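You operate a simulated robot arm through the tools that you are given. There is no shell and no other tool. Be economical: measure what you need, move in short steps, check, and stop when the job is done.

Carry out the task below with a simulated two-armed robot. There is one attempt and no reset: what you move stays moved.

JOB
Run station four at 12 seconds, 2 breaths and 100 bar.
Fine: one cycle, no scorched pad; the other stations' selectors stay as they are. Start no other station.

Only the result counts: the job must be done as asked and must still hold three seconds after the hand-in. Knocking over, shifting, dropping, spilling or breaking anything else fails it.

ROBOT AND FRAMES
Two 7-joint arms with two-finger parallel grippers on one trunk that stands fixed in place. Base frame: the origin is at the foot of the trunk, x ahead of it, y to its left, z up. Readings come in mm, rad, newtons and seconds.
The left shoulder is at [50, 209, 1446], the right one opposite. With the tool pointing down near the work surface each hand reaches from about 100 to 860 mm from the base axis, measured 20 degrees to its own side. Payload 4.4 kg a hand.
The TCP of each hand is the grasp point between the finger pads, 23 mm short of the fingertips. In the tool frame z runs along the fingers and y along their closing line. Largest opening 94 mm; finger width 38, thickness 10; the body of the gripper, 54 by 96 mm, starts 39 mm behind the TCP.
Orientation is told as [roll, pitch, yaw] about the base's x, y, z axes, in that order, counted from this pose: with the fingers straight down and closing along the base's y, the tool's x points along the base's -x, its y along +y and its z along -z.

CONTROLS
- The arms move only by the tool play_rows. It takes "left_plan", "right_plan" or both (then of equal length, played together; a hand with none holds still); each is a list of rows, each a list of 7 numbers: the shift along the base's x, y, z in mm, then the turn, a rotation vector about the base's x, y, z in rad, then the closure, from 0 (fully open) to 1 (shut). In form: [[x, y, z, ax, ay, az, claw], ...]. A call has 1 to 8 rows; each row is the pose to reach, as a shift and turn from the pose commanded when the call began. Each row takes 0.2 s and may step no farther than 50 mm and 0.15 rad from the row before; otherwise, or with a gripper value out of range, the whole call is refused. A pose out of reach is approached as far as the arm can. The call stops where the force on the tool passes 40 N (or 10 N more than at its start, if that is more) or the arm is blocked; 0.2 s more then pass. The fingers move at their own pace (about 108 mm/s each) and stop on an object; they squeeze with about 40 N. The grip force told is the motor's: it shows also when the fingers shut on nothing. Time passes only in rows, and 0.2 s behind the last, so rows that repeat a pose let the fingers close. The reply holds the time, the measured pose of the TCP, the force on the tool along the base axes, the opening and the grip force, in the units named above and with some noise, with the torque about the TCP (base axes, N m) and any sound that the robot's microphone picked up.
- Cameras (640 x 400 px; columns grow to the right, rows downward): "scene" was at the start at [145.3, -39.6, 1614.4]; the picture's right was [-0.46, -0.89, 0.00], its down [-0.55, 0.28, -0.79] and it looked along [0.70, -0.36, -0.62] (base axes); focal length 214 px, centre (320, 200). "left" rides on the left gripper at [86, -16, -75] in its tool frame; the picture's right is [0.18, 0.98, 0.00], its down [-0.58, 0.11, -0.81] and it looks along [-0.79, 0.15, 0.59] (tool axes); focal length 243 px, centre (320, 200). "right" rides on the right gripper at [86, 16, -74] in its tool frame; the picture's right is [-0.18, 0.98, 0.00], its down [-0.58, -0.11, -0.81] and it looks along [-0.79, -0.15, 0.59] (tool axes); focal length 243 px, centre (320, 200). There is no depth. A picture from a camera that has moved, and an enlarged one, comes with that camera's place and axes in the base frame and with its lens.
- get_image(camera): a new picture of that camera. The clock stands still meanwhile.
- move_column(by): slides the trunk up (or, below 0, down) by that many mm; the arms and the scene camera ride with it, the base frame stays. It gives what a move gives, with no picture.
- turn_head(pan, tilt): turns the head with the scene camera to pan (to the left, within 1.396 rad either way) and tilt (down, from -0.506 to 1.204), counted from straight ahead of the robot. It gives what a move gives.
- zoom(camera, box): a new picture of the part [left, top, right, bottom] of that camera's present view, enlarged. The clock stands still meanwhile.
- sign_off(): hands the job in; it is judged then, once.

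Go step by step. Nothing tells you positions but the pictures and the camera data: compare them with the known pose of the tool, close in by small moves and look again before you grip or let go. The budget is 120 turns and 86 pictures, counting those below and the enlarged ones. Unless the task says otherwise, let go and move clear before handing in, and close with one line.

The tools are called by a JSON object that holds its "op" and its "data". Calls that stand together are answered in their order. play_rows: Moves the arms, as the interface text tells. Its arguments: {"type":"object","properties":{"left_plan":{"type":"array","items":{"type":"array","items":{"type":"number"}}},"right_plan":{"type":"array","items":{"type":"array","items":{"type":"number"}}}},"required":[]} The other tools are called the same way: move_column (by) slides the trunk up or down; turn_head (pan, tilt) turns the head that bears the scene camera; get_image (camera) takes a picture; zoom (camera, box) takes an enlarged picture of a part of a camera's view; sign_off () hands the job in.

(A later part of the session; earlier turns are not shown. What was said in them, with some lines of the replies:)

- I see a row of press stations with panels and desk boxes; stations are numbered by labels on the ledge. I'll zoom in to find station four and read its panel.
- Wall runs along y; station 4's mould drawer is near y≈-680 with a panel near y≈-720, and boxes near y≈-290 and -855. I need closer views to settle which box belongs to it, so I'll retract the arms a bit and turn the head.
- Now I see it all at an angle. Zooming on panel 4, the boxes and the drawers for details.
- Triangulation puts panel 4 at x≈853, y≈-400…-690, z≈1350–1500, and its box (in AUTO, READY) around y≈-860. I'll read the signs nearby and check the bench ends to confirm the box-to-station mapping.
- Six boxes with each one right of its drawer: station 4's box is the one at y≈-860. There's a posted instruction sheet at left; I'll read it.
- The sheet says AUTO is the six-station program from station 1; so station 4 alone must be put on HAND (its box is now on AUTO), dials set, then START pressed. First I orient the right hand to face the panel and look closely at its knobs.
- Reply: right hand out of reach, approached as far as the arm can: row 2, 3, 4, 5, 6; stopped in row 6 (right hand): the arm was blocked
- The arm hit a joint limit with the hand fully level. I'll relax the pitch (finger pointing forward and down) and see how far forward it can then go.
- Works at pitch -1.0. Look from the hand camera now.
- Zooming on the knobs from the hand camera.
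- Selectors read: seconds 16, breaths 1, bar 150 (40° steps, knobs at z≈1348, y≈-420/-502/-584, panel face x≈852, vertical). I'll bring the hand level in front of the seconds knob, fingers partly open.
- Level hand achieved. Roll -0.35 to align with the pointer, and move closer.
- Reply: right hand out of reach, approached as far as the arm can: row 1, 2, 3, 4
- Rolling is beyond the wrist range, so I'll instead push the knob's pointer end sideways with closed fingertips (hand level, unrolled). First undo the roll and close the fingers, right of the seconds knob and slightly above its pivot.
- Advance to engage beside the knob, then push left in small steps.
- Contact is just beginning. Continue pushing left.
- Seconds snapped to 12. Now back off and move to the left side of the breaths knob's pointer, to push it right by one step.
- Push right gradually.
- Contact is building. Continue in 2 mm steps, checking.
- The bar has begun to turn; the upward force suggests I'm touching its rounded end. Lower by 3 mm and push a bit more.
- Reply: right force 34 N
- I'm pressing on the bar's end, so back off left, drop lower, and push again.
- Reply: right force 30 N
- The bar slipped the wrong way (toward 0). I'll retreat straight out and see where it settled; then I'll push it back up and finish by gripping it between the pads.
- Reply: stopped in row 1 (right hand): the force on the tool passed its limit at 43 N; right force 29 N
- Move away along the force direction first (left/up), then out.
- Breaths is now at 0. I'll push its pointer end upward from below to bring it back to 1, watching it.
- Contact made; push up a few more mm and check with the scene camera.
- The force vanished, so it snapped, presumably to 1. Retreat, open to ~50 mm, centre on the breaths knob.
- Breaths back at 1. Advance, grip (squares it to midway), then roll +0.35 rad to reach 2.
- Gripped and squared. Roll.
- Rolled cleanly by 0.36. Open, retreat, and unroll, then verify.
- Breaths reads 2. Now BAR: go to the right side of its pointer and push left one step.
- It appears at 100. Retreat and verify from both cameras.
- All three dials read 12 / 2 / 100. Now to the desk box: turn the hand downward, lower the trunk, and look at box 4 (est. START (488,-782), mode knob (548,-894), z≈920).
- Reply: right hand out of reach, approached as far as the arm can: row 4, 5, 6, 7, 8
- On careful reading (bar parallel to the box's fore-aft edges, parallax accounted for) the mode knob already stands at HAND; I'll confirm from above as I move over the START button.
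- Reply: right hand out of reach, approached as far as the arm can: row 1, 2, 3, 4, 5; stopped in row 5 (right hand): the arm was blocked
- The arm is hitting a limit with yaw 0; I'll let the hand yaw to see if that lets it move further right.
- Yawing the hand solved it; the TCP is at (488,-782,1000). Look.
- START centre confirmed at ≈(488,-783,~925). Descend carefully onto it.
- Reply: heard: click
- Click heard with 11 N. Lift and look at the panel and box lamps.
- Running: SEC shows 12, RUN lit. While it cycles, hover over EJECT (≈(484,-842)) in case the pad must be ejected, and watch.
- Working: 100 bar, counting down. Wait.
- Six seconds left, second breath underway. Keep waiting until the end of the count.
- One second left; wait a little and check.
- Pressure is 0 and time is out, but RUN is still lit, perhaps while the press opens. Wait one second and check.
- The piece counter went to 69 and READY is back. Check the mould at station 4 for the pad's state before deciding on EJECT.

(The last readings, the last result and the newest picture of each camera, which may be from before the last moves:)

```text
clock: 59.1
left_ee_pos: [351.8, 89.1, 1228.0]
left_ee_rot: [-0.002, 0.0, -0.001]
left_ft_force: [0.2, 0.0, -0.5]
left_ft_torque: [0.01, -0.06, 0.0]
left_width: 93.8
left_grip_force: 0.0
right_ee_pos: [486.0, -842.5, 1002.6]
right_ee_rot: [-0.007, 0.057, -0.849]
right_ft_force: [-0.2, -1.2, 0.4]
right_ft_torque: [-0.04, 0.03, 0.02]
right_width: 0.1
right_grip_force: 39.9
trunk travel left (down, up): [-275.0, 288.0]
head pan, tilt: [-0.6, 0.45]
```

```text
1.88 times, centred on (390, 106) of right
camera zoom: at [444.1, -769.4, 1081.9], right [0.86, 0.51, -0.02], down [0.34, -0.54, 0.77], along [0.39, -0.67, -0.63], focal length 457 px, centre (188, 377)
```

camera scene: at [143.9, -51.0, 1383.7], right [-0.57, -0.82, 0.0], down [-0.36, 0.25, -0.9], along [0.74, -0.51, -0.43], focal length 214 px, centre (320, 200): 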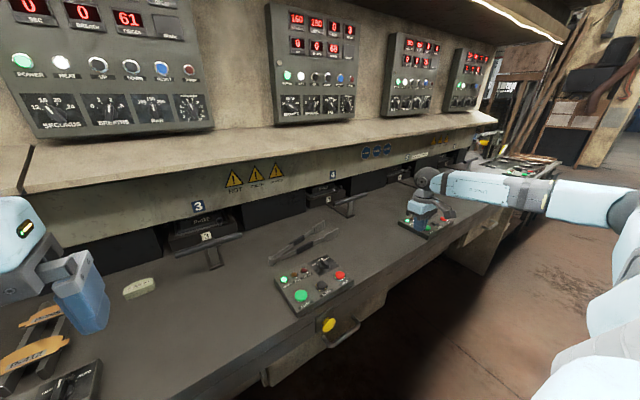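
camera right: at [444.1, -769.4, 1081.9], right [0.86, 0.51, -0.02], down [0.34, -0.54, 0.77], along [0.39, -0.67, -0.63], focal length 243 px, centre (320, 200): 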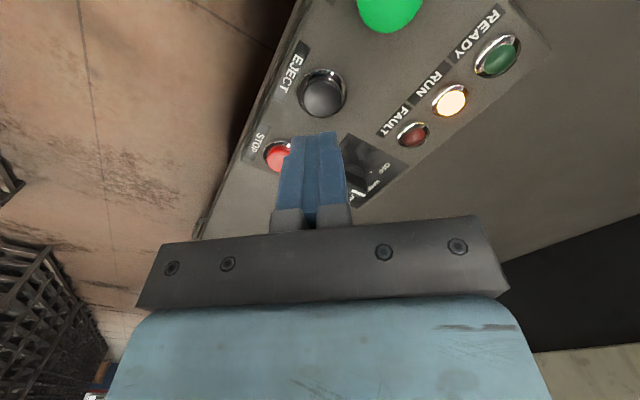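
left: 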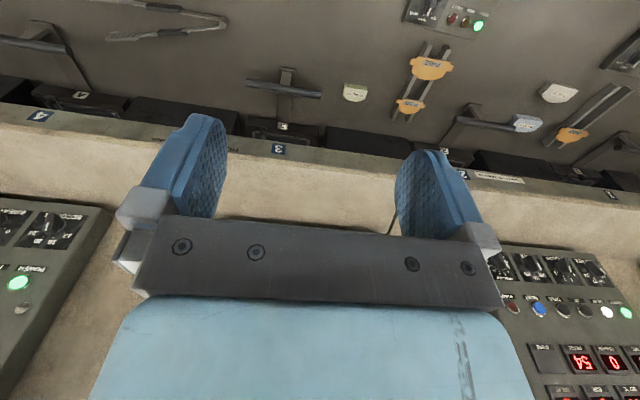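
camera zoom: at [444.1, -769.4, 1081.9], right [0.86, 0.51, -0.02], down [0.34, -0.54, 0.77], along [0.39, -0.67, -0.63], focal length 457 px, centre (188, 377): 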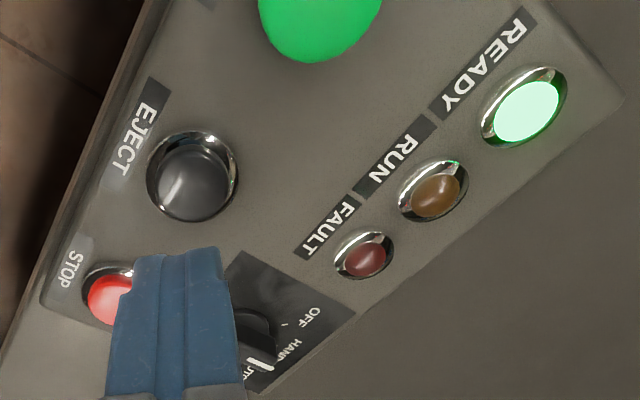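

The cycle finished cleanly: 12 s, 2 breaths, 100 bar, pieces 68→69, READY on and no fault. The press opened by itself. Raise the hand clear.

{"op": "play_rows", "data": {"right_plan": [[0, 0, 40, 0, 0, 0, 1], [0, 20, 80, 0, 0, 0, 1], [0, 40, 120, 0, 0, 0, 1]]}}

{"op": "zoom", "data": {"camera": "scene", "box": [260, 0, 480, 250]}}

```text
clock: 59.9
left_ee_pos: [351.3, 89.4, 1227.8]
left_ee_rot: [-0.003, 0.0, 0.0]
left_ft_force: [0.2, 0.1, 0.3]
left_ft_torque: [-0.03, -0.01, -0.01]
left_width: 93.8
left_grip_force: 0.0
right_ee_pos: [485.1, -800.8, 1122.7]
right_ee_rot: [-0.01, 0.057, -0.845]
right_ft_force: [0.0, 1.6, -0.5]
right_ft_torque: [-0.02, 0.02, 0.03]
right_width: 0.0
right_grip_force: 40.1
trunk travel left (down, up): [-275.0, 288.0]
head pan, tilt: [-0.6, 0.45]
```

```text
1.60 times, centred on (370, 125) of scene
camera zoom: at [144.3, -50.9, 1383.7], right [-0.57, -0.82, 0.0], down [-0.36, 0.25, -0.9], along [0.74, -0.51, -0.43], focal length 343 px, centre (240, 320)
```

zoom: 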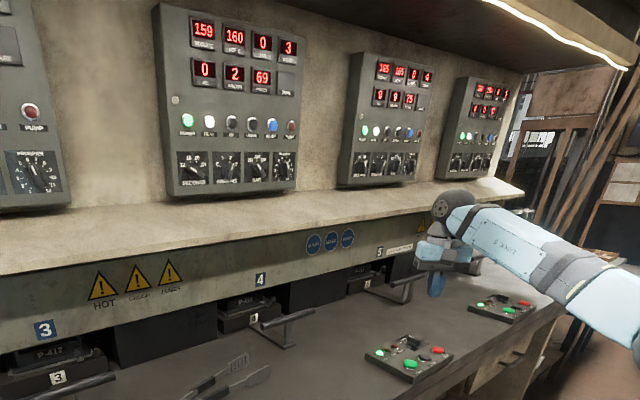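

The hand is clear, and station 4 is idle and READY with the selectors at 12 / 2 / 100. Handing in.

{"op": "sign_off", "data": {}}

```text
The job is handed in.
```

Station four ran one cycle at 12 seconds, 2 breaths and 100 bar. Its piece counter went from 68 to 69, READY came back on with no fault, and I touched no other station; I did not press EJECT and could not see the pad to check it for scorching.
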